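You operate a simulated robot arm through the tools that you are given. There is no shell and no other tool.

The job below is to be done with a simulated robot arm. You get a single attempt, and the scene is never put back.

## Task
Measure the Tank jar's Strength with a clean probe and log it.
Fine: rinse the probe before and after, dock it, set the orange slider to the reading and leave the meter on Strength; the jar, the other sliders, the knobs and the white button stay.

The check looks at the end state, three seconds after you hand in, the way a careful person would. Anything else that was tipped, shoved, dropped, spilled or broken makes it a failure.

## Robot
A 7-joint arm with a two-finger parallel gripper, fixed in place. Base frame: the origin is at the foot of the arm, x ahead of it, y to its left, z up; the work surface is at about z = 0. Units: m, rad, N and s.
With the tool pointing down near the work surface it reaches from about 0.22 to 0.58 m from the base axis. Its first joint turns from -1.152 to 1.152 rad. Payload 2.5 kg.
Tool frame: the origin (TCP) lies between the finger pads and is the grasp point; the fingertips stand 0.023 m ahead of it; z points along the fingers, y is the line along which they close. Largest opening 0.094 m; finger width 0.038, thickness 0.01; the body of the gripper, 0.054 by 0.096 m, starts 0.039 m behind the TCP.
Orientation is that of the tool frame in the base frame, as [roll, pitch, yaw] about the fixed x, y, z axes, in that order (R = Rz(yaw) Ry(pitch) Rx(roll)). With the fingers straight down and closing along the base's y, the tool's x points along the base's -x, its y along +y and its z along -z.

## Interface
- The arm moves only by the tool jog_arm. Its argument "moves" is a list that holds one entry, the list of rows, each a list of 7 numbers: the shift along the base's x, y, z in units of 30 mm (1.0 is 30 mm), then the turn, a rotation vector about the base's x, y, z in units of 8 degrees (1.0 is 8 degrees), then the opening, from 0 (shut) to 1 (fully open). In form: [[[tx, ty, tz, ax, ay, az, hand], ...]]. A call has 1 to 20 rows; each row shifts and turns the commanded pose from where the row before left it. A call with a number of a shift or a turn outside -1 to 1 is refused whole. Rows are played at 5 a second. More than 0.05 m and 0.15 rad between two rows, or a gripper value outside its range, and nothing of the call is played. A pose out of reach is approached as far as the arm can. The call stops where the force on the tool passes 40 N (or 10 N more than at its start, if that is more) or the arm is blocked; 0.2 s more then pass. The fingers move at their own pace (about 0.108 m/s each) and stop on an object; they squeeze with about 33 N. The grip force told is the motor's: it shows also when the fingers shut on nothing. Time passes only in rows, and 0.2 s behind the last, so rows that do not move let the fingers close. The reply holds the time, the measured pose of the TCP, the force on the tool along the base axes, the opening and the grip force, in the units named above and with some noise, with the torque about the TCP (base axes, N m) and any sound that the robot's microphone picked up.
- Cameras (640 x 400 px; columns grow to the right, rows downward): "scene" is fixed at [0.1489, -0.4305, 0.5501]; the picture's right is [0.59, -0.81, 0.00], its down [-0.43, -0.31, -0.85] and it looks along [0.69, 0.50, -0.53] (base axes); focal length 250 px, centre (320, 200). "wrist" rides on the gripper at [0.086, 0.016, -0.075] in the tool frame; the picture's right is [-0.18, 0.98, 0.00], its down [-0.58, -0.11, -0.81] and it looks along [-0.79, -0.15, 0.59] (tool axes); focal length 243 px, centre (320, 200). There is no depth. A picture from a camera that has moved, and an enlarged one, comes with that camera's place and axes in the base frame and with its lens. The place of the scene camera against the robot may be out by one fixed shift of up to 0.012 m in any direction.
- grab_frame(camera): a new picture of that camera. The clock stands still meanwhile.
- zoom(camera, box): a new picture of the part [left, top, right, bottom] of that camera's present view, enlarged. The clock stands still meanwhile.
- sign_off(): hands the job in; it is judged then, once.

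Places have to be worked out from the pictures, the camera data and where the tool is seen. Open the gripper and draw the arm clear of the work before you hand the job in, unless the task says otherwise.

The tools are called after "Request:" as a command line: name --argument value ..., lists and objects as JSON in quotes. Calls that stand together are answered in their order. jog_arm: Moves the arm, as the interface text tells. Its arguments: {"type":"object","properties":{"moves":{"type":"array","items":{"type":"array","items":{"type":"array","items":{"type":"number"}}}}},"required":["moves"]} The other tools are called the same way: grab_frame (camera) takes a picture; zoom (camera, box) takes an enlarged picture of a part of a camera's view; sign_off () hands the job in.

At the start:

```text
time_s: 0.0
tool_pos: [0.3564, -0.0714, 0.4124]
tool_rot: [3.141, -0.001, 3.141]
wrist_force: [-0.1, -0.4, -0.3]
ft_torque: [0.0, 0.0, -0.01]
width: 0.0941
grip_force: 0.2
```

scene: 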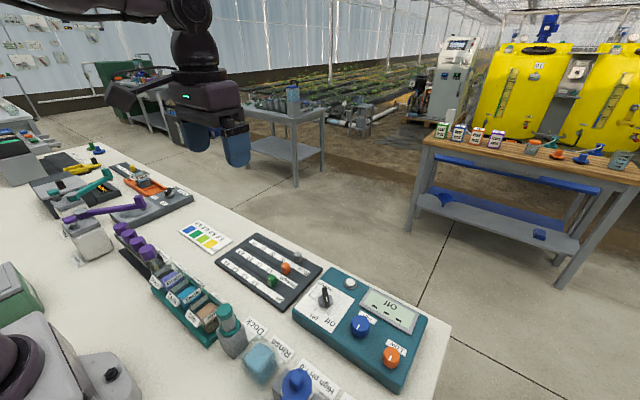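
wrist: 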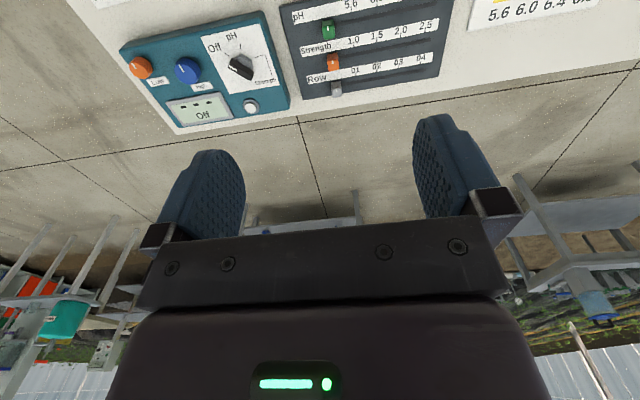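

I'll begin by looking closely at the work area in the scene camera, to find the probe, jars, rinse cup, meter and slider board.

Request:
zoom --camera "scene" --box '[100, 220, 340, 400]'

Request:
zoom --camera "scene" --box '[200, 230, 440, 400]'

Request:
zoom --camera "scene" --box '[0, 130, 240, 280]'

Request:
grab_frame --camera "wrist"

```text
2.22 times, centred on (220, 310) of scene
camera zoom: at [0.1489, -0.4305, 0.5501], right [0.59, -0.81, 0.0], down [-0.43, -0.31, -0.85], along [0.69, 0.5, -0.53], focal length 556 px, centre (542, -44)
```

zoom: 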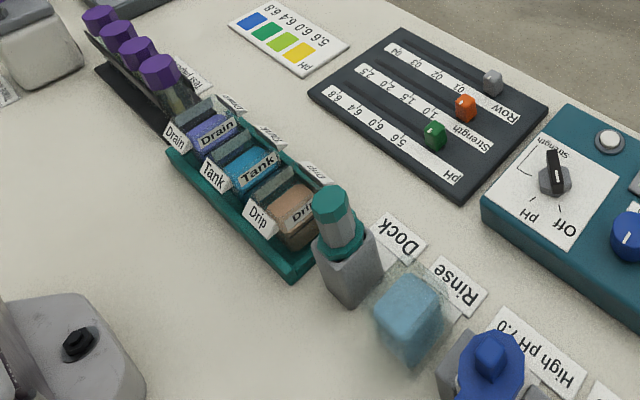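

```text
2.35 times, centred on (320, 315) of scene
camera zoom: at [0.1489, -0.4305, 0.5501], right [0.59, -0.81, 0.0], down [-0.43, -0.31, -0.85], along [0.69, 0.5, -0.53], focal length 589 px, centre (320, -71)
```

zoom: 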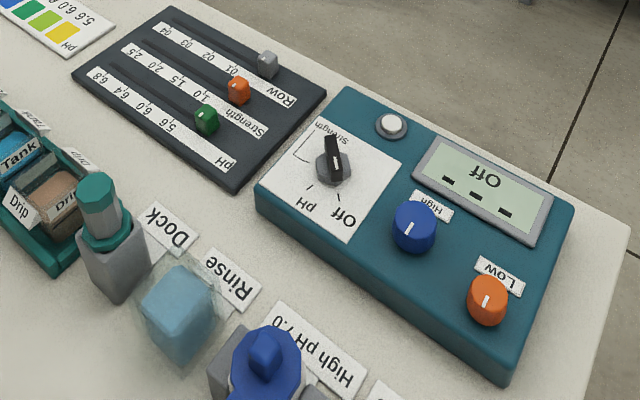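

```text
2.67 times, centred on (120, 205) of scene
camera zoom: at [0.1489, -0.4305, 0.5501], right [0.59, -0.81, 0.0], down [-0.43, -0.31, -0.85], along [0.69, 0.5, -0.53], focal length 667 px, centre (853, 187)
```

zoom: 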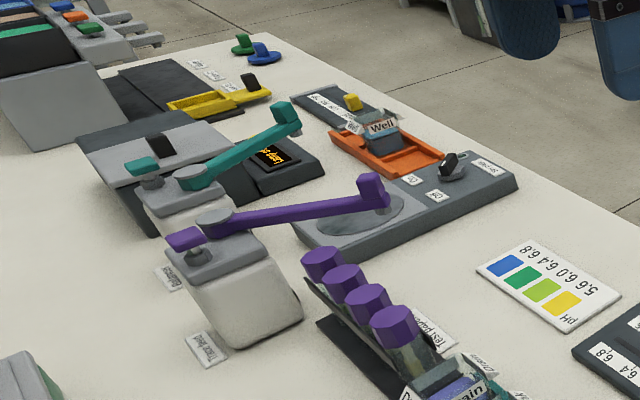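

```text
taken
camera wrist: at [0.2693, -0.0553, 0.4873], right [0.18, 0.98, 0.0], down [0.58, -0.11, 0.81], along [0.79, -0.15, -0.59], focal length 243 px, centre (320, 200)
```

wrist: 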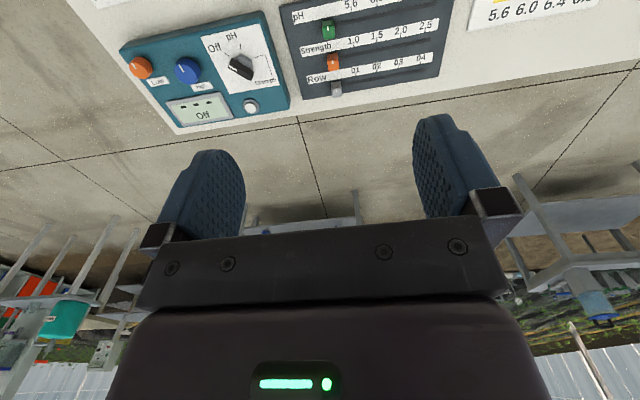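

The meter reads Off; the probe stands in the Dock, with Rinse beside it, and Drain, Tank and Drip jars in a tray. I'll tilt the wrist so its camera looks down at the dock, rinse and jar row.

Request:
jog_arm --moves '[[[0, 0, 0, 0, 1, 0, 1], [0, 0, 0, 0, 1, 0, 1], [0, 0, 0, 0, 1, 0, 1], [0, 0, 0, 0, 1, 0, 1], [0, 0, 0, 0, 0, 0, 1]]]'

Request:
grab_frame --camera "wrist"

```text
time_s: 1.2
tool_pos: [0.3558, -0.072, 0.4124]
tool_rot: [-3.141, -0.56, -3.141]
wrist_force: [0.2, 0.5, 0.1]
ft_torque: [0.04, 0.05, -0.01]
width: 0.0939
grip_force: 0.0
```

```text
taken
camera wrist: at [0.322, -0.0557, 0.522], right [0.16, 0.98, -0.1], down [0.92, -0.11, 0.37], along [0.36, -0.15, -0.92], focal length 243 px, centre (320, 200)
```

wrist: 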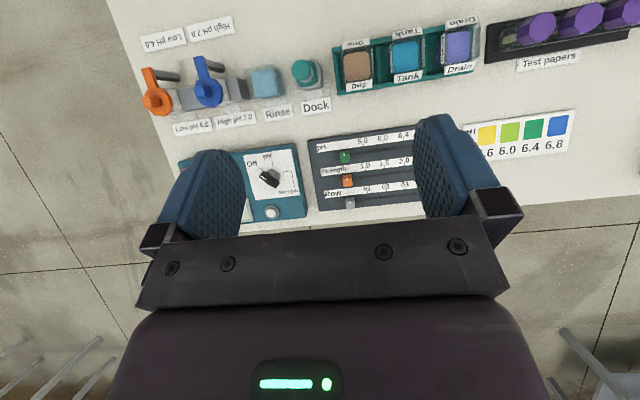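

This gives a good overhead view. I'll zoom on its parts to fix positions.

Request:
zoom --camera "wrist" --box '[130, 20, 340, 150]'

Request:
zoom --camera "wrist" --box '[290, 10, 500, 140]'

Request:
zoom --camera "wrist" --box '[230, 110, 430, 230]'

```text
3.05 times, centred on (235, 85) of wrist
camera zoom: at [0.322, -0.0557, 0.522], right [0.16, 0.98, -0.1], down [0.92, -0.11, 0.37], along [0.36, -0.15, -0.92], focal length 739 px, centre (579, 550)
```

zoom: 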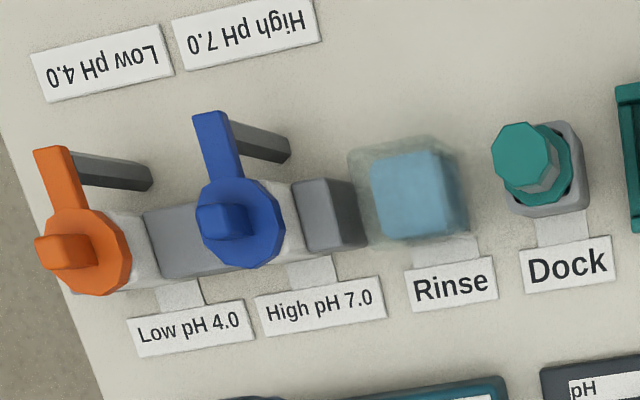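

```text
3.05 times, centred on (395, 75) of wrist
camera zoom: at [0.322, -0.0557, 0.522], right [0.16, 0.98, -0.1], down [0.92, -0.11, 0.37], along [0.36, -0.15, -0.92], focal length 739 px, centre (91, 581)
```

zoom: 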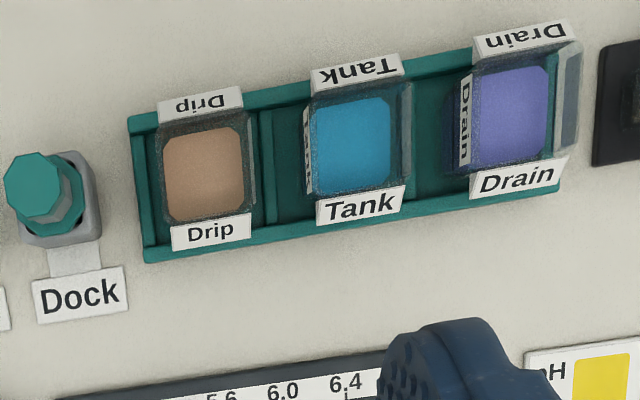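

```text
3.20 times, centred on (330, 170) of wrist
camera zoom: at [0.322, -0.0557, 0.522], right [0.16, 0.98, -0.1], down [0.92, -0.11, 0.37], along [0.36, -0.15, -0.92], focal length 776 px, centre (288, 296)
```

zoom: 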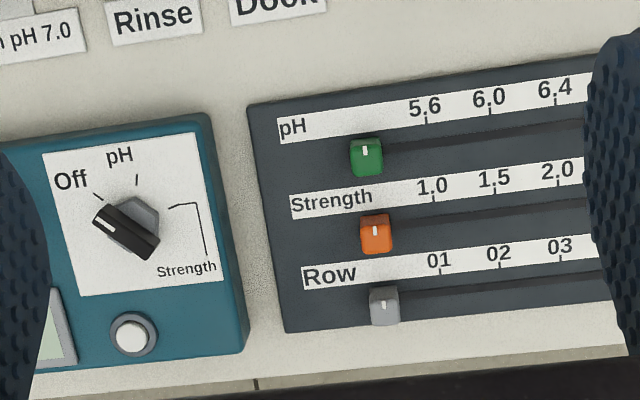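

The wrist view puts Dock ≈ (0.27, -0.11), Rinse ≈ (0.27, -0.19), Tank jar ≈ (0.27, 0.05), and selector knob ≈ (0.445, -0.23), with its pointer on Off. I'll move closer above the meter to see the knob and its detents better.

Request:
jog_arm --moves '[[[0.29, -0.85, -0.8, 0, -0.4, 0, 1], [0.29, -0.85, -0.8, 0, -0.4, 0, 1], [0.29, -0.85, -0.8, 0, -0.4, 0, 1], [0.29, -0.85, -0.8, 0, -0.4, 0, 1], [0.29, -0.85, -0.8, 0, -0.4, 0, 1], [0, 0, 0, 0, 0, 0, 1]]]'

Request:
grab_frame --camera "wrist"

Request:
grab_frame --camera "scene"

```text
time_s: 2.6
tool_pos: [0.4005, -0.1982, 0.293]
tool_rot: [3.141, -0.28, 3.14]
wrist_force: [0.1, -0.5, 0.5]
ft_torque: [-0.03, -0.02, 0.01]
width: 0.0941
grip_force: 0.1
```

```text
taken
camera wrist: at [0.3372, -0.1828, 0.3879], right [0.18, 0.98, -0.05], down [0.78, -0.11, 0.62], along [0.6, -0.15, -0.79], focal length 243 px, centre (320, 200)
```

wrist: 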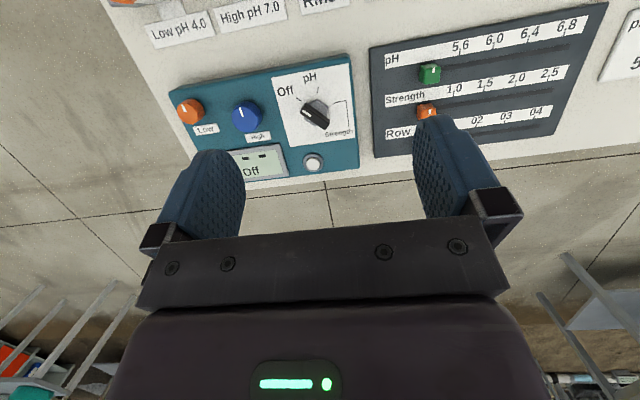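

```text
taken
```

scene: 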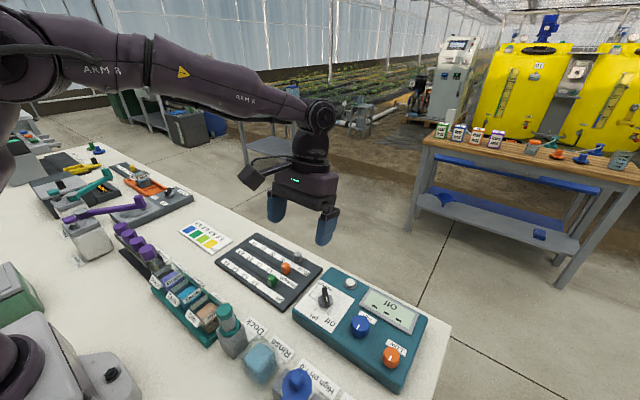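

Request:
zoom --camera "wrist" --box '[250, 50, 370, 180]'

Request:
zoom --camera "wrist" --box '[370, 0, 610, 160]'

Request:
zoom --camera "scene" --box '[285, 255, 375, 335]'

```text
3.08 times, centred on (310, 115) of wrist
camera zoom: at [0.3372, -0.1828, 0.3879], right [0.18, 0.98, -0.05], down [0.78, -0.11, 0.62], along [0.6, -0.15, -0.79], focal length 746 px, centre (351, 462)
```

zoom: 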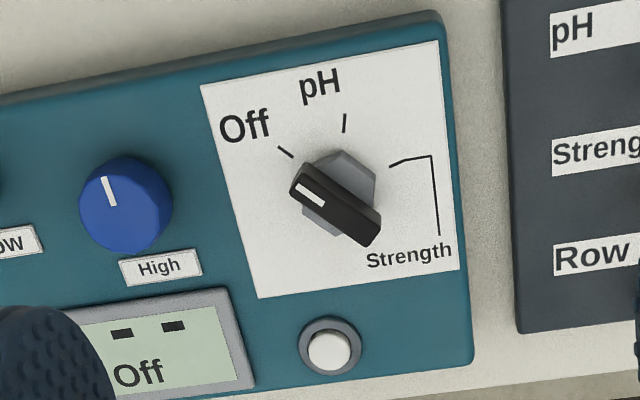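

```text
2.50 times, centred on (490, 80) of wrist
camera zoom: at [0.3372, -0.1828, 0.3879], right [0.18, 0.98, -0.05], down [0.78, -0.11, 0.62], along [0.6, -0.15, -0.79], focal length 606 px, centre (-105, 500)
```

zoom: 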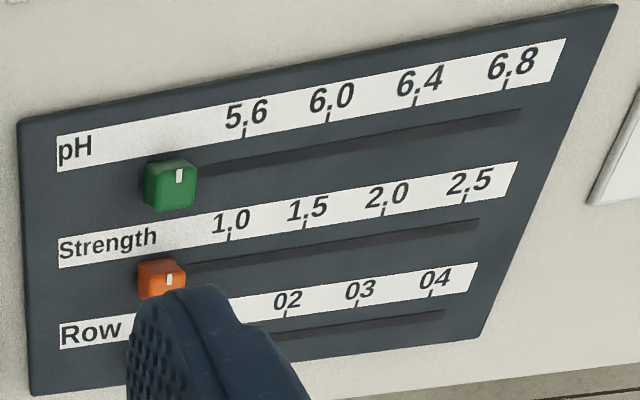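

```text
5.00 times, centred on (330, 295) of scene
camera zoom: at [0.1489, -0.4305, 0.5501], right [0.59, -0.81, 0.0], down [-0.43, -0.31, -0.85], along [0.69, 0.5, -0.53], focal length 1251 px, centre (270, -275)
```

zoom: 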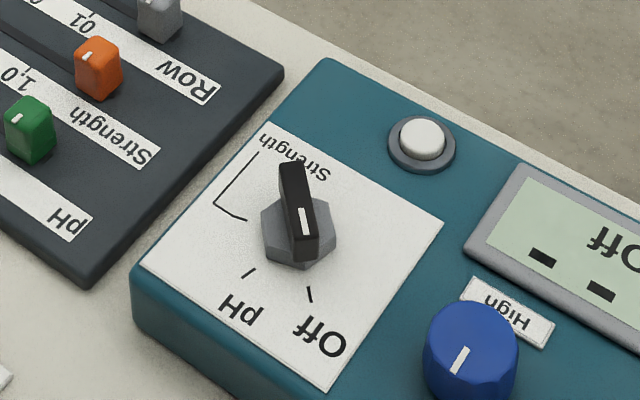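

The knob bar's top is about z = 0.065, centred near (0.440, -0.225), pointing at ~225° (Off), with pH at ~165° and Strength at ~105°. I'll straighten the tool, turn it +45° so the fingers straddle the bar, and hover above it at a half opening.

Request:
jog_arm --moves '[[[0.3, -0.2, -0.5, 0, -1, 0, 0.5], [0.3, -0.2, -0.5, 0, -1, 0, 0.5], [0.12, -0.082, -0.628, 0, 0, 0.9375, 0.5], [0.12, -0.082, -0.628, 0, 0, 0.9375, 0.5], [0.12, -0.082, -0.628, 0, 0, 0.9375, 0.5], [0.12, -0.082, -0.628, 0, 0, 0.9375, 0.5], [0.12, -0.082, -0.628, 0, 0, 0.9375, 0.5], [0.12, -0.082, -0.628, 0, 0, 0.9375, 0.5], [0, 0, 0, 0, 0, 0, 0.5]]]'

Request:
grab_frame --camera "wrist"

Request:
zoom --camera "scene" --box '[260, 200, 420, 340]'

```text
time_s: 4.6
tool_pos: [0.4404, -0.2283, 0.1498]
tool_rot: [-3.14, 0.0, -2.355]
wrist_force: [-0.1, 0.1, 0.4]
ft_torque: [-0.02, -0.01, 0.01]
width: 0.0469
grip_force: 0.0
```

```text
taken
camera wrist: at [0.3662, -0.2776, 0.2248], right [-0.57, 0.82, 0.0], down [0.49, 0.34, 0.81], along [0.66, 0.46, -0.59], focal length 243 px, centre (320, 200)
```

wrist: 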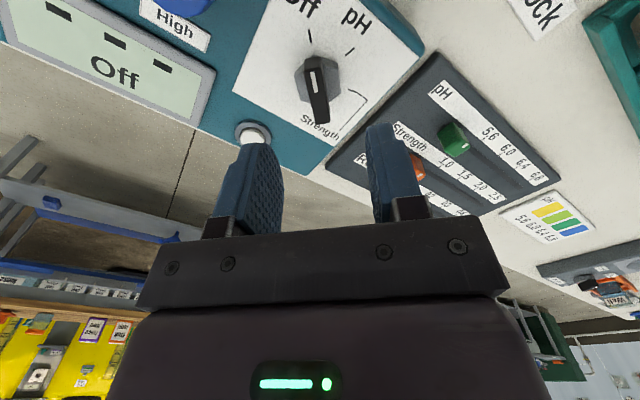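

```text
2.86 times, centred on (340, 270) of scene
camera zoom: at [0.1489, -0.4305, 0.5501], right [0.59, -0.81, 0.0], down [-0.43, -0.31, -0.85], along [0.69, 0.5, -0.53], focal length 715 px, centre (263, 0)
```

zoom: 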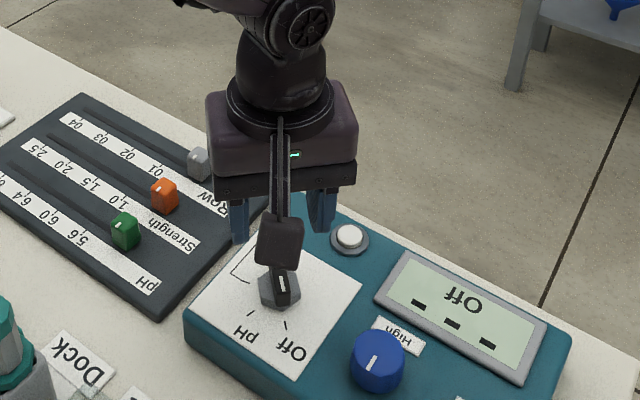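

The tool is hovering over the knob, which shows ahead of the fingers. I'll zoom in to check that the bar is centred between them.

Request:
zoom --camera "wrist" --box '[220, 0, 420, 200]'

```text
2.00 times, centred on (320, 100) of wrist
camera zoom: at [0.3662, -0.2776, 0.2248], right [-0.57, 0.82, 0.0], down [0.49, 0.34, 0.81], along [0.66, 0.46, -0.59], focal length 485 px, centre (320, 400)
```

zoom: 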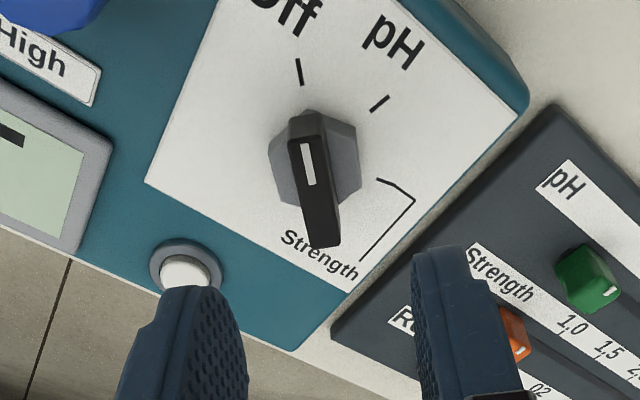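

The bar lines up with the fingers to within about 2° and sits about 4 mm ahead of the tool axis. I'll nudge over it, descend partway and check again.

Request:
jog_arm --moves '[[[0.1, 0.05, -0.5, 0, 0, 0, 0.5], [0.03, 0, -0.5, 0, 0, 0, 0.5], [0, 0, -0.5, 0, 0, 0, 0.5], [0, 0, 0, 0, 0, 0, 0.5]]]'

Request:
zoom --camera "wrist" --box '[220, 40, 420, 240]'

Request:
zoom --camera "scene" --box '[270, 230, 390, 330]'

```text
time_s: 5.6
tool_pos: [0.4443, -0.2242, 0.1054]
tool_rot: [3.141, 0.002, -2.357]
wrist_force: [0.8, -0.4, 0.2]
ft_torque: [-0.01, -0.03, 0.04]
width: 0.0471
grip_force: 0.1
```

```text
2.00 times, centred on (320, 140) of wrist
camera zoom: at [0.3715, -0.2738, 0.1798], right [-0.56, 0.83, 0.0], down [0.49, 0.33, 0.81], along [0.67, 0.46, -0.59], focal length 485 px, centre (320, 320)
```

zoom: 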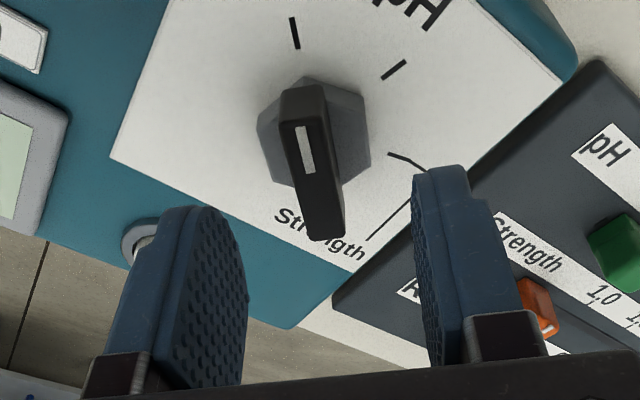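

```text
4.00 times, centred on (330, 280) of scene
camera zoom: at [0.1489, -0.4305, 0.5501], right [0.59, -0.81, 0.0], down [-0.43, -0.31, -0.85], along [0.69, 0.5, -0.53], focal length 1001 px, centre (280, -120)
```

zoom: 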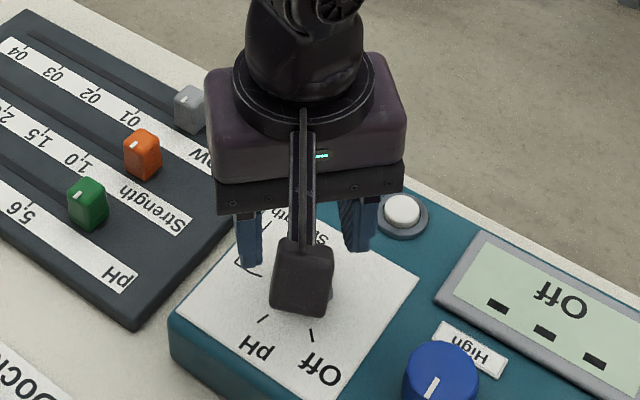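

The bar is centred between the fingers within about 1 mm. I'll descend so the tips overlap the bar, staying above the hex base, and close on it.

Request:
jog_arm --moves '[[[0, 0, -0.45, 0, 0, 0, 0.5], [0, 0, -0.4, 0, 0, 0, 0.5], [0, 0, 0, 0, 0, 0, 0.25], [0, 0, 0, 0, 0, 0, 0], [0, 0, 0, 0, 0, 0, 0], [0, 0, 0, 0, 0, 0, 0]]]'

Request:
zoom --camera "wrist" --box '[220, 40, 420, 240]'

```text
time_s: 7.0
tool_pos: [0.4447, -0.2251, 0.0802]
tool_rot: [-3.134, 0.001, -2.357]
wrist_force: [22.7, -14.3, -14.0]
ft_torque: [-0.28, 0.29, -0.02]
width: 0.0114
grip_force: 44.9
```

```text
2.00 times, centred on (320, 140) of wrist
camera zoom: at [0.3711, -0.275, 0.1548], right [-0.56, 0.83, -0.01], down [0.48, 0.34, 0.81], along [0.67, 0.45, -0.59], focal length 485 px, centre (320, 320)
```

zoom: 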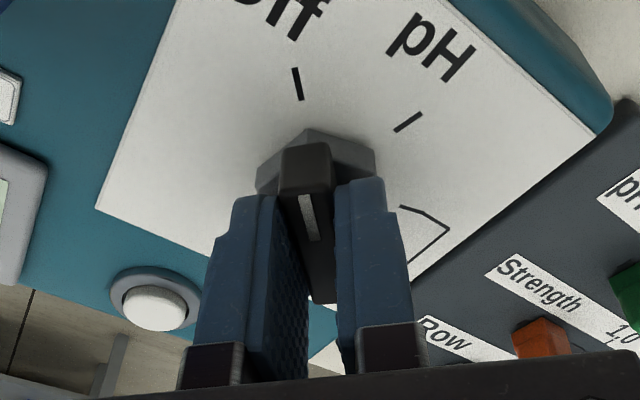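

It grips the bar at 11 mm width, but with a side load of about 27 N along the closing line, so the bar lies about 1–2 mm towards +x/-y. I'll nudge that way to relieve it.

Request:
jog_arm --moves '[[[0.03, -0.025, -0.01, 0, 0, 0, 0], [0, 0, 0, 0, 0, 0, 0]]]'

```text
time_s: 7.6
tool_pos: [0.4436, -0.2253, 0.0794]
tool_rot: [-3.14, -0.001, -2.358]
wrist_force: [7.7, -10.5, 2.2]
ft_torque: [0.6, -0.92, 0.02]
width: 0.0118
grip_force: 44.8
```

The side load has dropped to about 13 N. I'll nudge slightly more and begin turning clockwise (seen from above) to feel the knob.

Request:
jog_arm --moves '[[[0.01, -0.015, 0, 0, 0, 0, 0], [0, 0, 0, 0, 0, -0.7, 0], [0, 0, 0, 0, 0, -0.7, 0], [0, 0, 0, 0, 0, -0.7, 0], [0, 0, 0, 0, 0, 0, 0]]]'

Request:
zoom --camera "scene" --box '[270, 230, 430, 350]'

```text
time_s: 8.8
tool_pos: [0.4442, -0.2255, 0.0805]
tool_rot: [-3.141, 0.001, -2.65]
wrist_force: [0.4, 3.3, 26.0]
ft_torque: [-0.37, 0.9, 0.03]
width: 0.0118
grip_force: 45.2
```

```text
3.33 times, centred on (350, 290) of scene
camera zoom: at [0.1488, -0.4304, 0.5502], right [0.59, -0.81, 0.0], down [-0.43, -0.31, -0.85], along [0.69, 0.5, -0.53], focal length 834 px, centre (220, -100)
```

zoom: 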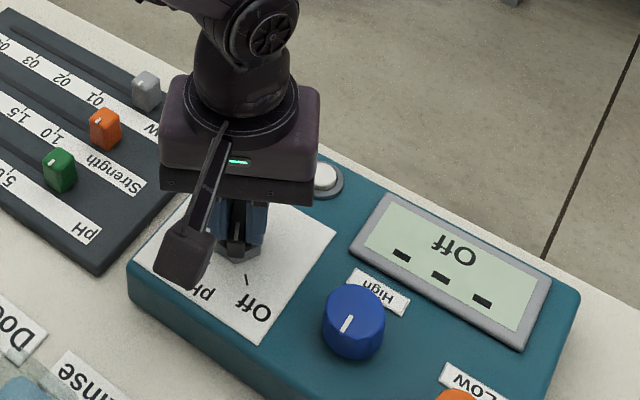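

The knob turns with the grip (torque about z is small), and the pointer has left Off. The upward force is 26 N, so I'll ease up slightly and continue turning.

Request:
jog_arm --moves '[[[0, 0, 0.03, 0, 0, 0, 0], [0, 0, 0, 0, 0, -0.7, 0], [0, 0, 0, 0, 0, -0.7, 0], [0, 0, 0, 0, 0, -0.7, 0], [0, 0, 0, 0, 0, -0.7, 0], [0, 0, 0, 0, 0, -0.7, 0], [0, 0, 0, 0, 0, 0, 0]]]'

Request:
zoom --camera "scene" --box '[270, 230, 430, 350]'

Request:
zoom --camera "wrist" --box '[220, 40, 420, 240]'

```text
time_s: 10.4
tool_pos: [0.4445, -0.225, 0.0797]
tool_rot: [3.142, 0.0, -3.14]
wrist_force: [-2.7, 4.1, 12.6]
ft_torque: [0.09, -1.47, -0.01]
width: 0.0115
grip_force: 44.7
```

```text
3.33 times, centred on (350, 290) of scene
camera zoom: at [0.1488, -0.4305, 0.5502], right [0.59, -0.81, 0.0], down [-0.43, -0.31, -0.85], along [0.69, 0.5, -0.53], focal length 834 px, centre (220, -100)
```

zoom: 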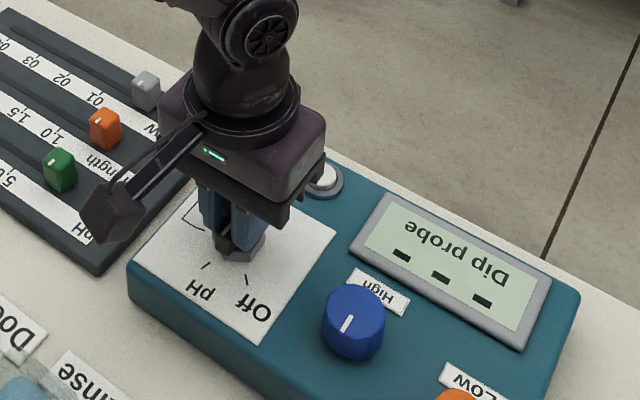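

```text
2.00 times, centred on (320, 140) of wrist
camera zoom: at [0.3576, -0.2094, 0.1549], right [0.18, 0.98, 0.0], down [0.58, -0.11, 0.81], along [0.79, -0.15, -0.59], focal length 485 px, centre (320, 320)
```

zoom: 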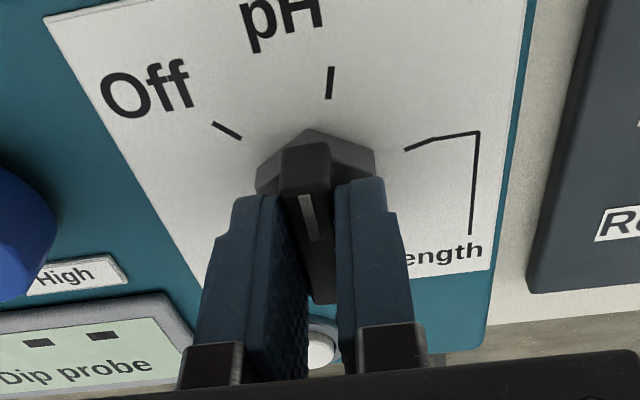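

The display now says "Dip probe" with the pointer passing the pH mark. I'll keep turning another ~75° to Strength, in two parts.

Request:
jog_arm --moves '[[[0, 0, 0, 0, 0, -0.75, 0], [0, 0, 0, 0, 0, -0.75, 0], [0, 0, 0, 0, 0, -0.75, 0], [0, 0, 0, 0, 0, -0.75, 0], [0, 0, 0, 0, 0, -0.75, 0], [0, 0, 0, 0, 0, -0.75, 0], [0, 0, 0, 0, 0, -0.75, 0], [0, 0, 0, 0, 0, -0.75, 0], [0, 0, 0, 0, 0, 0, 0]]]'

Request:
zoom --camera "scene" --box '[270, 230, 430, 350]'

Request:
zoom --camera "wrist" --box '[220, 40, 420, 240]'

```text
time_s: 12.4
tool_pos: [0.4442, -0.2239, 0.0804]
tool_rot: [3.14, 0.001, 2.307]
wrist_force: [-4.4, 17.9, 21.8]
ft_torque: [-0.04, -0.12, 0.0]
width: 0.0119
grip_force: 44.9
```

```text
3.33 times, centred on (350, 290) of scene
camera zoom: at [0.1488, -0.4304, 0.5502], right [0.59, -0.81, 0.0], down [-0.43, -0.31, -0.85], along [0.69, 0.5, -0.53], focal length 834 px, centre (220, -100)
```

zoom: 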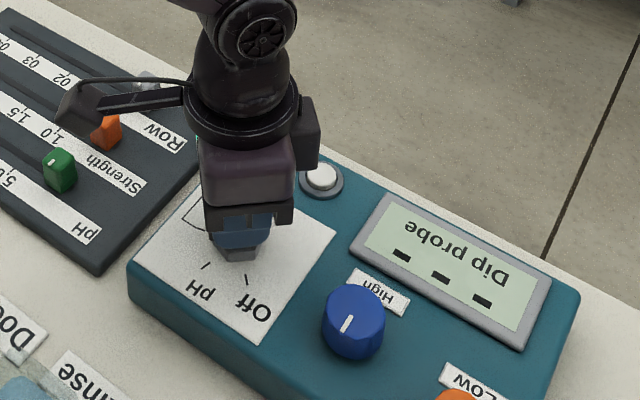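

```text
2.00 times, centred on (320, 140) of wrist
camera zoom: at [0.3983, -0.1502, 0.155], right [0.85, 0.52, 0.0], down [0.31, -0.51, 0.81], along [0.42, -0.69, -0.59], focal length 485 px, centre (320, 320)
```

zoom: 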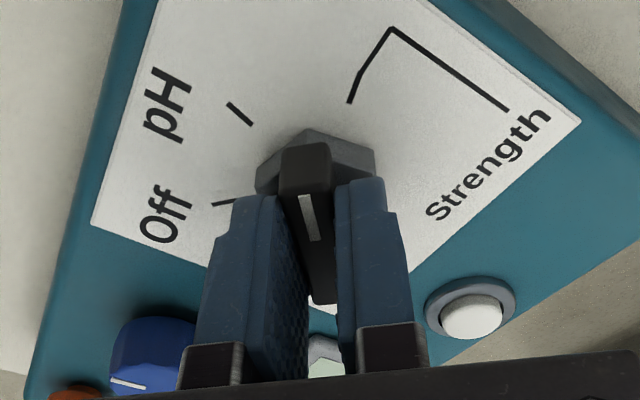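

The pointer is past halfway, and the Strength tick is about 27° further clockwise. I'll complete the turn.

Request:
jog_arm --moves '[[[0, -0.01, 0, 0, 0, -0.7, 0], [0, -0.01, 0, 0, 0, -0.7, 0], [0, 0, 0, 0, 0, -0.7, 0], [0, 0, 0, 0, 0, -0.7, 0], [0, 0, 0, 0, 0, -0.55, 0], [0, 0, 0, 0, 0, 0, 0]]]'

Request:
zoom --camera "wrist" --box '[220, 40, 420, 240]'

Request:
zoom --camera "scene" --box '[270, 230, 430, 350]'

```text
time_s: 13.8
tool_pos: [0.4451, -0.2251, 0.0802]
tool_rot: [3.139, -0.001, 1.838]
wrist_force: [-2.0, 20.7, 20.1]
ft_torque: [0.26, 0.05, -0.04]
width: 0.0117
grip_force: 45.2
```

```text
2.00 times, centred on (320, 140) of wrist
camera zoom: at [0.4372, -0.1376, 0.1551], right [1.0, 0.08, 0.0], down [0.05, -0.59, 0.8], along [0.07, -0.8, -0.59], focal length 485 px, centre (320, 320)
```

zoom: 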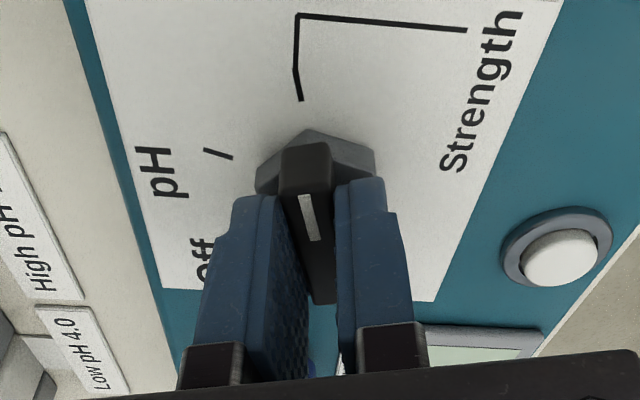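

```text
3.33 times, centred on (350, 290) of scene
camera zoom: at [0.1488, -0.4305, 0.5502], right [0.59, -0.81, 0.0], down [-0.43, -0.31, -0.85], along [0.69, 0.5, -0.53], focal length 834 px, centre (220, -100)
```

zoom: 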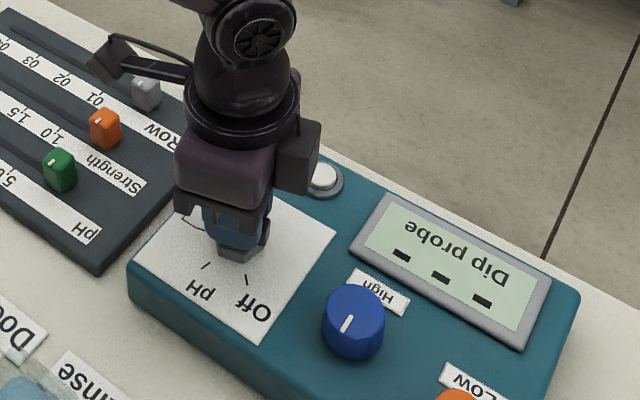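

The Strength tick now lies in line with the pointer. I'll release, lift, and check.

Request:
jog_arm --moves '[[[0, 0, 0, 0, 0, 0, 0.3], [0, 0, 0, 0, 0, 0, 0.5], [0, 0, 0.5, 0, 0, 0, 0.5], [0, 0, 1, 0, 0, 0, 0.5], [0, 0, 1, 0, 0, 0, 0.5], [0, 0, 0, 0, 0, 0, 0.5]]]'

Request:
grab_frame --camera "wrist"

Request:
zoom --camera "scene" --box '[270, 230, 430, 350]'

```text
time_s: 15.2
tool_pos: [0.445, -0.2272, 0.1569]
tool_rot: [3.142, -0.001, 1.839]
wrist_force: [-1.1, 0.4, -0.1]
ft_torque: [0.02, -0.02, 0.01]
width: 0.047
grip_force: 0.1
```

```text
taken
camera wrist: at [0.4372, -0.1395, 0.2315], right [1.0, 0.08, 0.0], down [0.05, -0.59, 0.81], along [0.07, -0.8, -0.59], focal length 243 px, centre (320, 200)
```

wrist: 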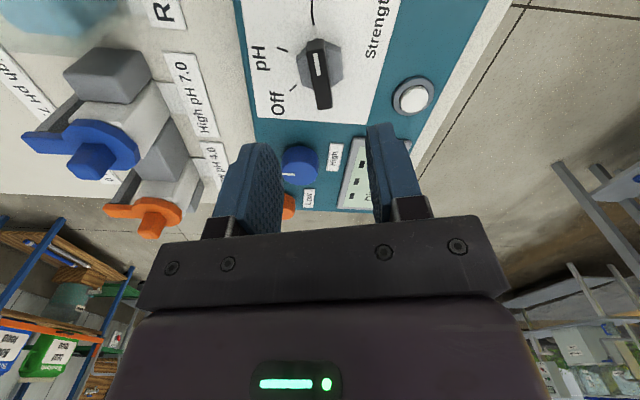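

```text
3.33 times, centred on (350, 290) of scene
camera zoom: at [0.1489, -0.4305, 0.5501], right [0.59, -0.81, 0.0], down [-0.43, -0.31, -0.85], along [0.69, 0.5, -0.53], focal length 834 px, centre (220, -100)
```

zoom: 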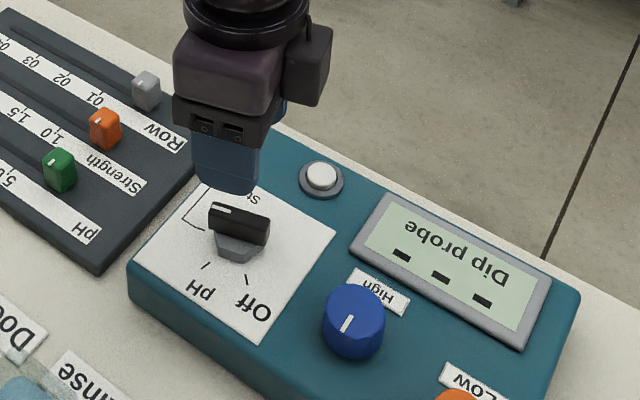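

The selector now points at Strength and the display says "Dip probe". Next I'll rise and move above the dock, turned so the fingers close along x, and look at the probe.

Request:
jog_arm --moves '[[[0, 0, 1, 0, 0, -0.5, 0.6], [0, 0, 1, 0, 0, -0.5, 0.8], [-0.972, 0.638, 0.35, 0, 0, -0.5, 1], [-0.972, 0.638, 0.35, 0, 0, -0.425, 1], [-0.972, 0.638, 0.35, 0, 0, 0, 1], [-0.972, 0.638, 0.35, 0, 0, 0, 1], [-0.972, 0.638, 0.35, 0, 0, 0, 1], [-0.972, 0.638, 0.35, 0, 0, 0, 1], [0, 0, 0, 0, 0, 0, 1]]]'

Request:
grab_frame --camera "wrist"

Request:
grab_frame --camera "scene"

```text
time_s: 17.2
tool_pos: [0.2699, -0.1103, 0.2775]
tool_rot: [3.14, 0.0, 1.571]
wrist_force: [0.0, -0.8, -0.3]
ft_torque: [-0.04, -0.04, -0.04]
width: 0.0942
grip_force: 0.0
```

```text
taken
camera wrist: at [0.2868, -0.0239, 0.3527], right [0.98, -0.18, 0.0], down [-0.11, -0.58, 0.81], along [-0.15, -0.79, -0.59], focal length 243 px, centre (320, 200)
```

wrist: 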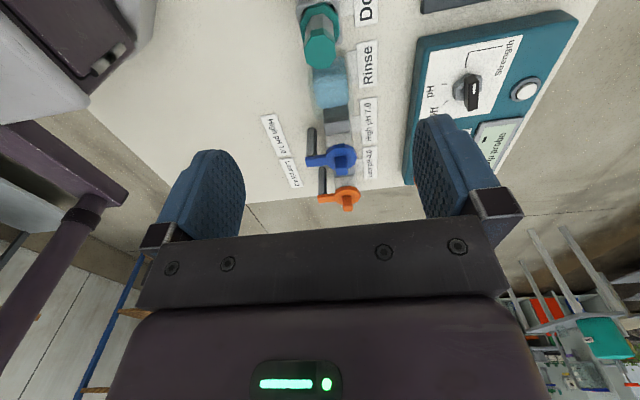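

```text
taken
```

scene: 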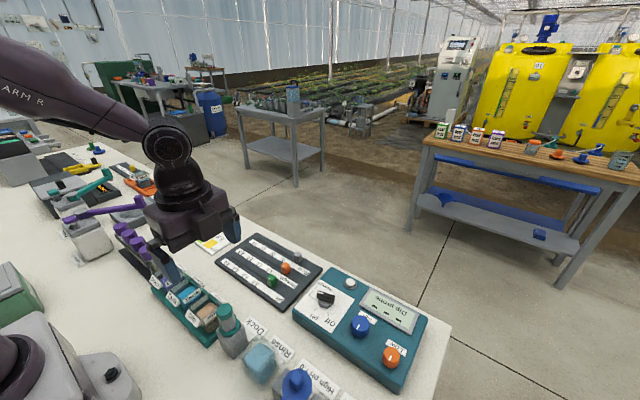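

The probe head is visible near the top of the view. Zooming in on it from the wrist and the scene.

Request:
zoom --camera "wrist" --box '[260, 0, 400, 120]'

Request:
zoom --camera "scene" --box '[180, 290, 300, 390]'

```text
3.33 times, centred on (330, 60) of wrist
camera zoom: at [0.2868, -0.0239, 0.3527], right [0.98, -0.18, 0.0], down [-0.11, -0.58, 0.81], along [-0.15, -0.79, -0.59], focal length 809 px, centre (287, 667)
```

zoom: 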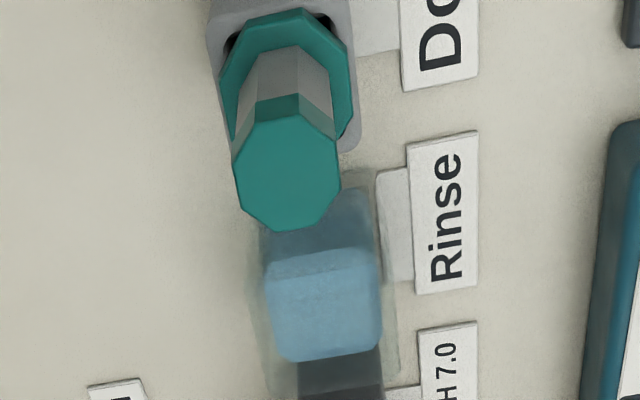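

```text
4.00 times, centred on (240, 340) of scene
camera zoom: at [0.1489, -0.4305, 0.5501], right [0.59, -0.81, 0.0], down [-0.43, -0.31, -0.85], along [0.69, 0.5, -0.53], focal length 1001 px, centre (640, -360)
```

zoom: 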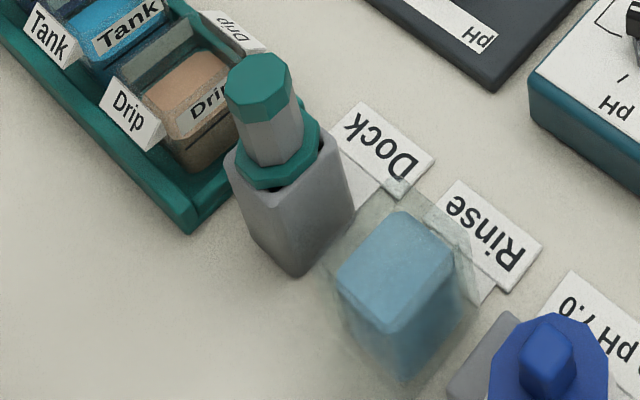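

The probe is vertical at about (0.270, -0.112), with its collar top at z ≈ 0.068 and cap top at z ≈ 0.132, about 27 mm across. I'll descend partway with open fingers and check.

Request:
jog_arm --moves '[[[0, -0.03, -0.95, 0, 0, 0, 1], [0, -0.03, -0.95, 0, 0, 0, 1], [0, 0, -0.95, 0, 0, 0, 1], [0, 0, -0.95, 0, 0, 0, 1], [0, 0, 0, 0, 0, 0, 1]]]'

Request:
grab_frame --camera "wrist"

Request:
zoom --camera "scene" --box '[160, 240, 320, 390]'

```text
time_s: 18.4
tool_pos: [0.2707, -0.1134, 0.1624]
tool_rot: [-3.141, -0.001, 1.571]
wrist_force: [-0.6, -0.4, -0.2]
ft_torque: [0.01, -0.01, 0.0]
width: 0.0941
grip_force: 0.0
```

```text
taken
camera wrist: at [0.2854, -0.0267, 0.2373], right [0.98, -0.18, 0.0], down [-0.11, -0.58, 0.81], along [-0.15, -0.79, -0.59], focal length 243 px, centre (320, 200)
```

wrist: 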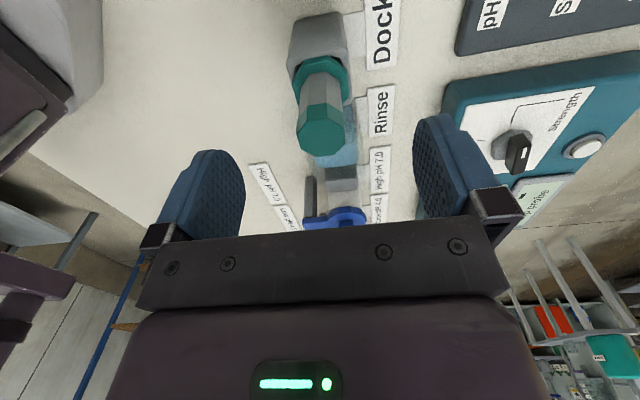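

```text
2.67 times, centred on (240, 315) of scene
camera zoom: at [0.1489, -0.4305, 0.5501], right [0.59, -0.81, 0.0], down [-0.43, -0.31, -0.85], along [0.69, 0.5, -0.53], focal length 667 px, centre (533, -107)
```

zoom: 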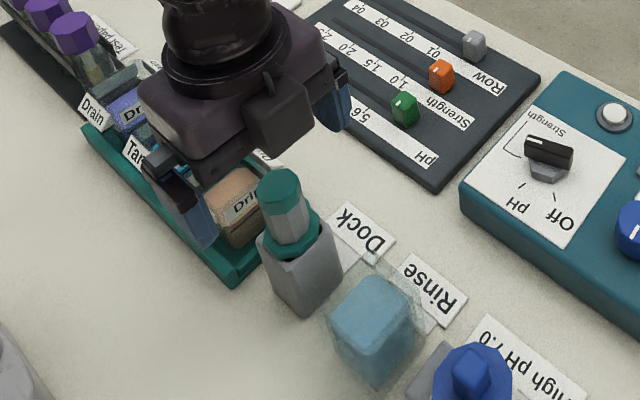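

Probe is within about 2 mm of the tool axis. I'll adjust by ~1.5 mm, descend to TCP z ≈ 0.103, and close gently on the body.

Request:
jog_arm --moves '[[[0.05, 0.05, -0.6, 0, 0, 0, 0.9], [0, 0, -0.6, 0, 0, 0, 0.8], [0, 0, -0.6, 0, 0, 0, 0.7], [0, 0, -0.18, 0, 0, 0, 0.6], [0, 0, 0, 0, 0, 0, 0.5]]]'

Request:
grab_frame --camera "wrist"

Request:
zoom --camera "scene" --box '[160, 240, 320, 390]'

```text
time_s: 19.6
tool_pos: [0.2713, -0.1112, 0.1042]
tool_rot: [3.141, 0.001, 1.571]
wrist_force: [0.7, -0.7, -0.2]
ft_torque: [0.01, 0.0, -0.03]
width: 0.0468
grip_force: 0.0
```

```text
taken
camera wrist: at [0.2867, -0.0257, 0.1781], right [0.98, -0.18, 0.0], down [-0.11, -0.58, 0.81], along [-0.15, -0.79, -0.59], focal length 243 px, centre (320, 200)
```

wrist: 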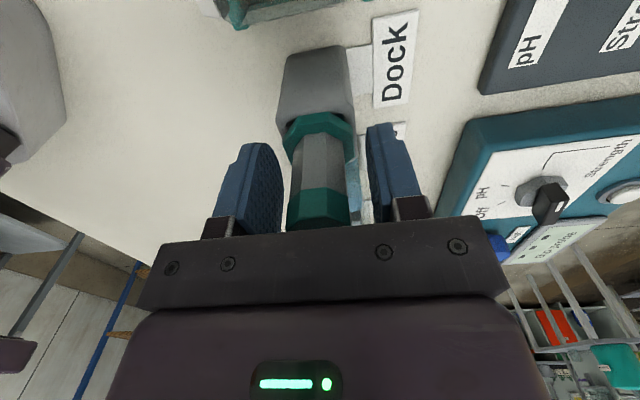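

```text
2.67 times, centred on (240, 315) of scene
camera zoom: at [0.1489, -0.4305, 0.5501], right [0.59, -0.81, 0.0], down [-0.43, -0.31, -0.85], along [0.69, 0.5, -0.53], focal length 667 px, centre (533, -107)
```

zoom: 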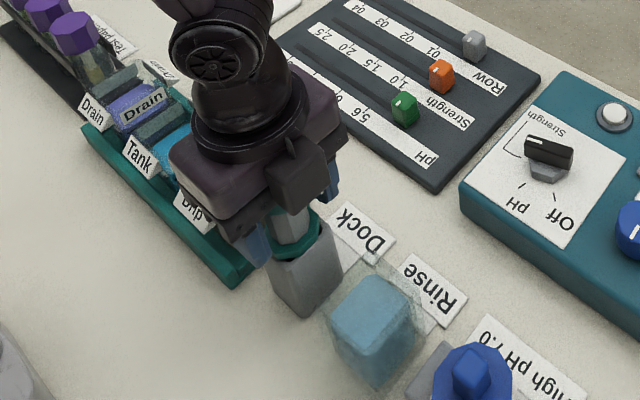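

The body sits between the fingers, with no contact forces. Closing now.

Request:
jog_arm --moves '[[[0, 0, 0, 0, 0, 0, 0.3], [0, 0, 0, 0, 0, 0, 0.2], [0, 0, 0, 0, 0, 0, 0], [0, 0, 0, 0, 0, 0, 0], [0, 0, 0, 0, 0, 0, 0]]]'

Request:
zoom --camera "wrist" --box '[200, 0, 440, 240]'

```text
time_s: 20.8
tool_pos: [0.2722, -0.1118, 0.1028]
tool_rot: [-3.141, 0.0, 1.569]
wrist_force: [-0.7, 0.8, -0.8]
ft_torque: [0.03, 0.03, 0.0]
width: 0.026
grip_force: 32.9
```

```text
1.67 times, centred on (320, 120) of wrist
camera zoom: at [0.2867, -0.0257, 0.1783], right [0.98, -0.18, 0.0], down [-0.11, -0.58, 0.81], along [-0.15, -0.79, -0.59], focal length 404 px, centre (320, 333)
```

zoom: 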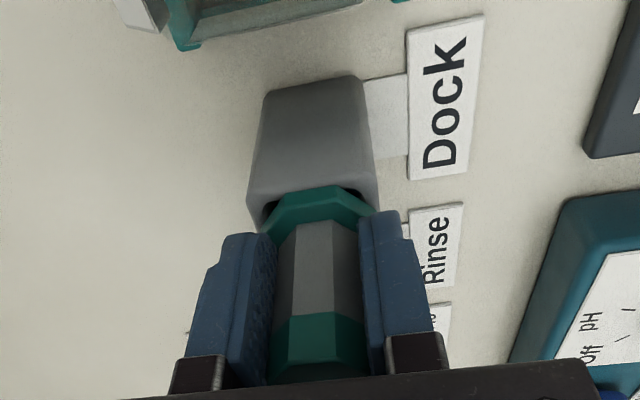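

Gripped firmly at 26 mm with no side load; this commanded pose is my docking reference. I'll lift straight up by 120 mm and look at the probe's shaft.

Request:
jog_arm --moves '[[[0, 0, 0.3, 0, 0, 0, 0], [0, 0, 0.5, 0, 0, 0, 0], [0, 0, 0.8, 0, 0, 0, 0], [0, 0, 0.8, 0, 0, 0, 0], [0, 0, 0.8, 0, 0, 0, 0], [0, 0, 0.8, 0, 0, 0, 0], [0, 0, 0, 0, 0, 0, 0]]]'

Request:
grab_frame --camera "scene"

Request:
zoom --camera "scene" --box '[160, 210, 320, 370]'

Request:
grab_frame --camera "wrist"

```text
time_s: 22.4
tool_pos: [0.2713, -0.1115, 0.2248]
tool_rot: [3.141, 0.0, 1.569]
wrist_force: [0.0, -0.8, -1.2]
ft_torque: [0.01, -0.03, -0.02]
width: 0.0257
grip_force: 32.9
```

```text
taken
```

scene: 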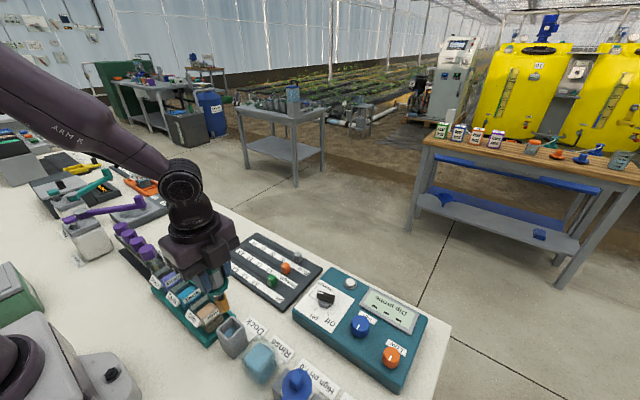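

```text
2.50 times, centred on (240, 290) of scene
camera zoom: at [0.1489, -0.4305, 0.5501], right [0.59, -0.81, 0.0], down [-0.43, -0.31, -0.85], along [0.69, 0.5, -0.53], focal length 626 px, centre (520, -25)
```

zoom: 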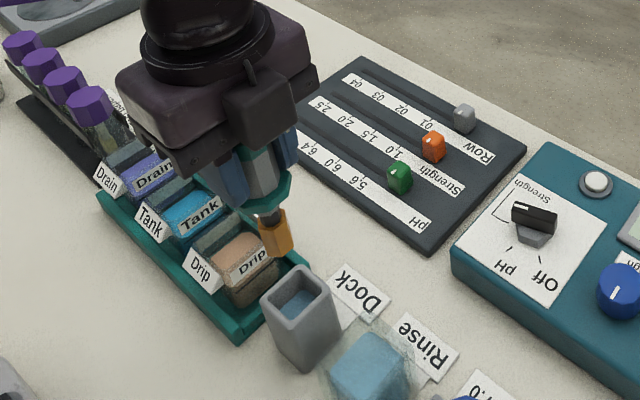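

```text
taken
camera wrist: at [0.287, -0.0256, 0.3], right [0.98, -0.18, 0.0], down [-0.11, -0.58, 0.81], along [-0.15, -0.79, -0.59], focal length 243 px, centre (320, 200)
```

wrist: 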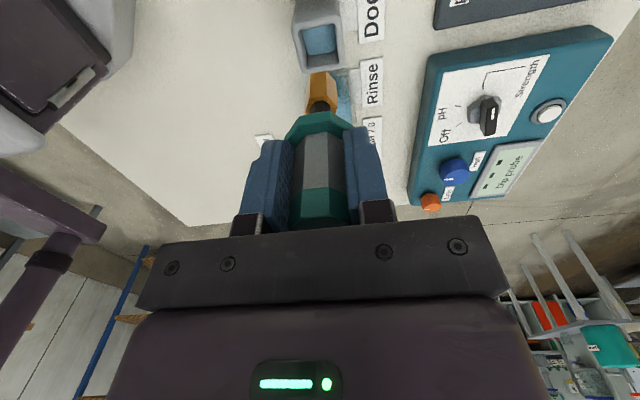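

The probe has a collar and a short shaft with an orange tip ending about 93 mm below the TCP. I'll carry it high over the Rinse cup and look at alignment.

Request:
jog_arm --moves '[[[0, -0.7, 0.1, 0, 0, 0, 0], [0, -0.7, 0, 0, 0, 0, 0], [0, -0.7, 0, 0, 0, 0, 0], [0, -0.6, 0, 0, 0, 0, 0], [0, 0, 0, 0, 0, 0, 0]]]'

Request:
grab_frame --camera "wrist"

Request:
zoom --camera "wrist" --box '[240, 0, 440, 200]'

Request:
zoom --camera "scene" --box '[180, 230, 340, 390]'

```text
time_s: 23.6
tool_pos: [0.272, -0.1918, 0.2275]
tool_rot: [-3.141, 0.001, 1.57]
wrist_force: [0.2, -0.2, -1.0]
ft_torque: [-0.02, 0.02, -0.02]
width: 0.0258
grip_force: 33.0
```

```text
taken
camera wrist: at [0.2863, -0.1066, 0.3027], right [0.98, -0.18, 0.0], down [-0.11, -0.58, 0.81], along [-0.15, -0.79, -0.59], focal length 243 px, centre (320, 200)
```

wrist: 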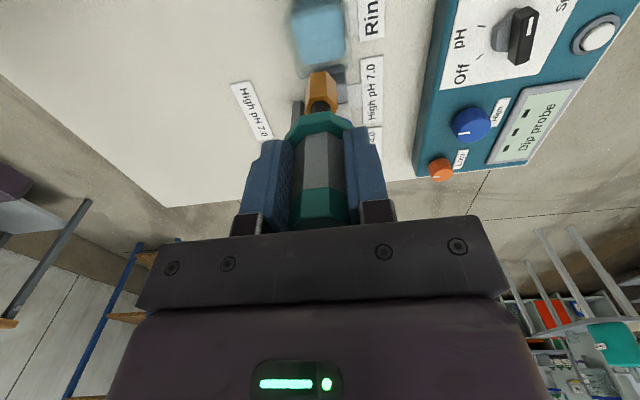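

```text
2.00 times, centred on (340, 100) of wrist
camera zoom: at [0.2863, -0.1066, 0.3027], right [0.98, -0.18, 0.0], down [-0.11, -0.58, 0.81], along [-0.15, -0.79, -0.59], focal length 485 px, centre (280, 400)
```

zoom: 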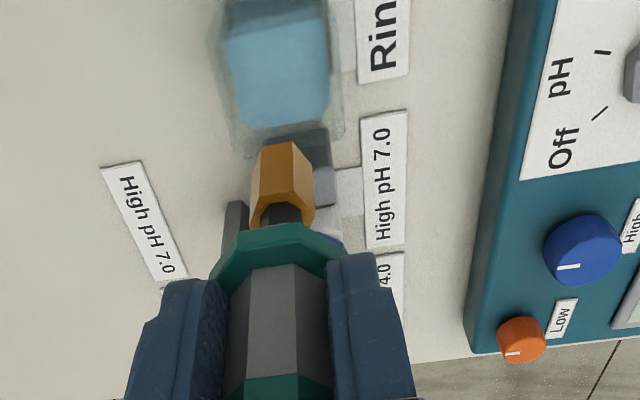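

```text
2.50 times, centred on (260, 310) of scene
camera zoom: at [0.1489, -0.4305, 0.5501], right [0.59, -0.81, 0.0], down [-0.43, -0.31, -0.85], along [0.69, 0.5, -0.53], focal length 626 px, centre (470, -75)
```

zoom: 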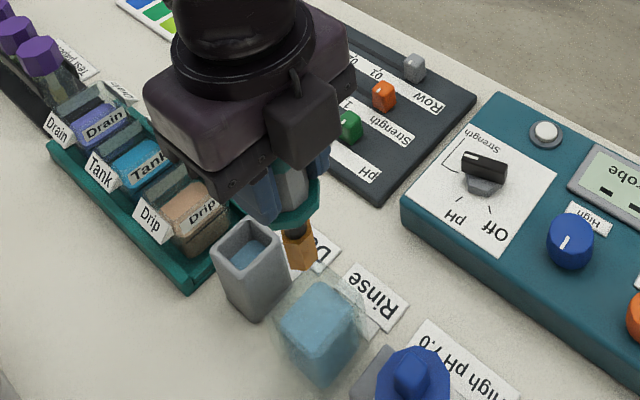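

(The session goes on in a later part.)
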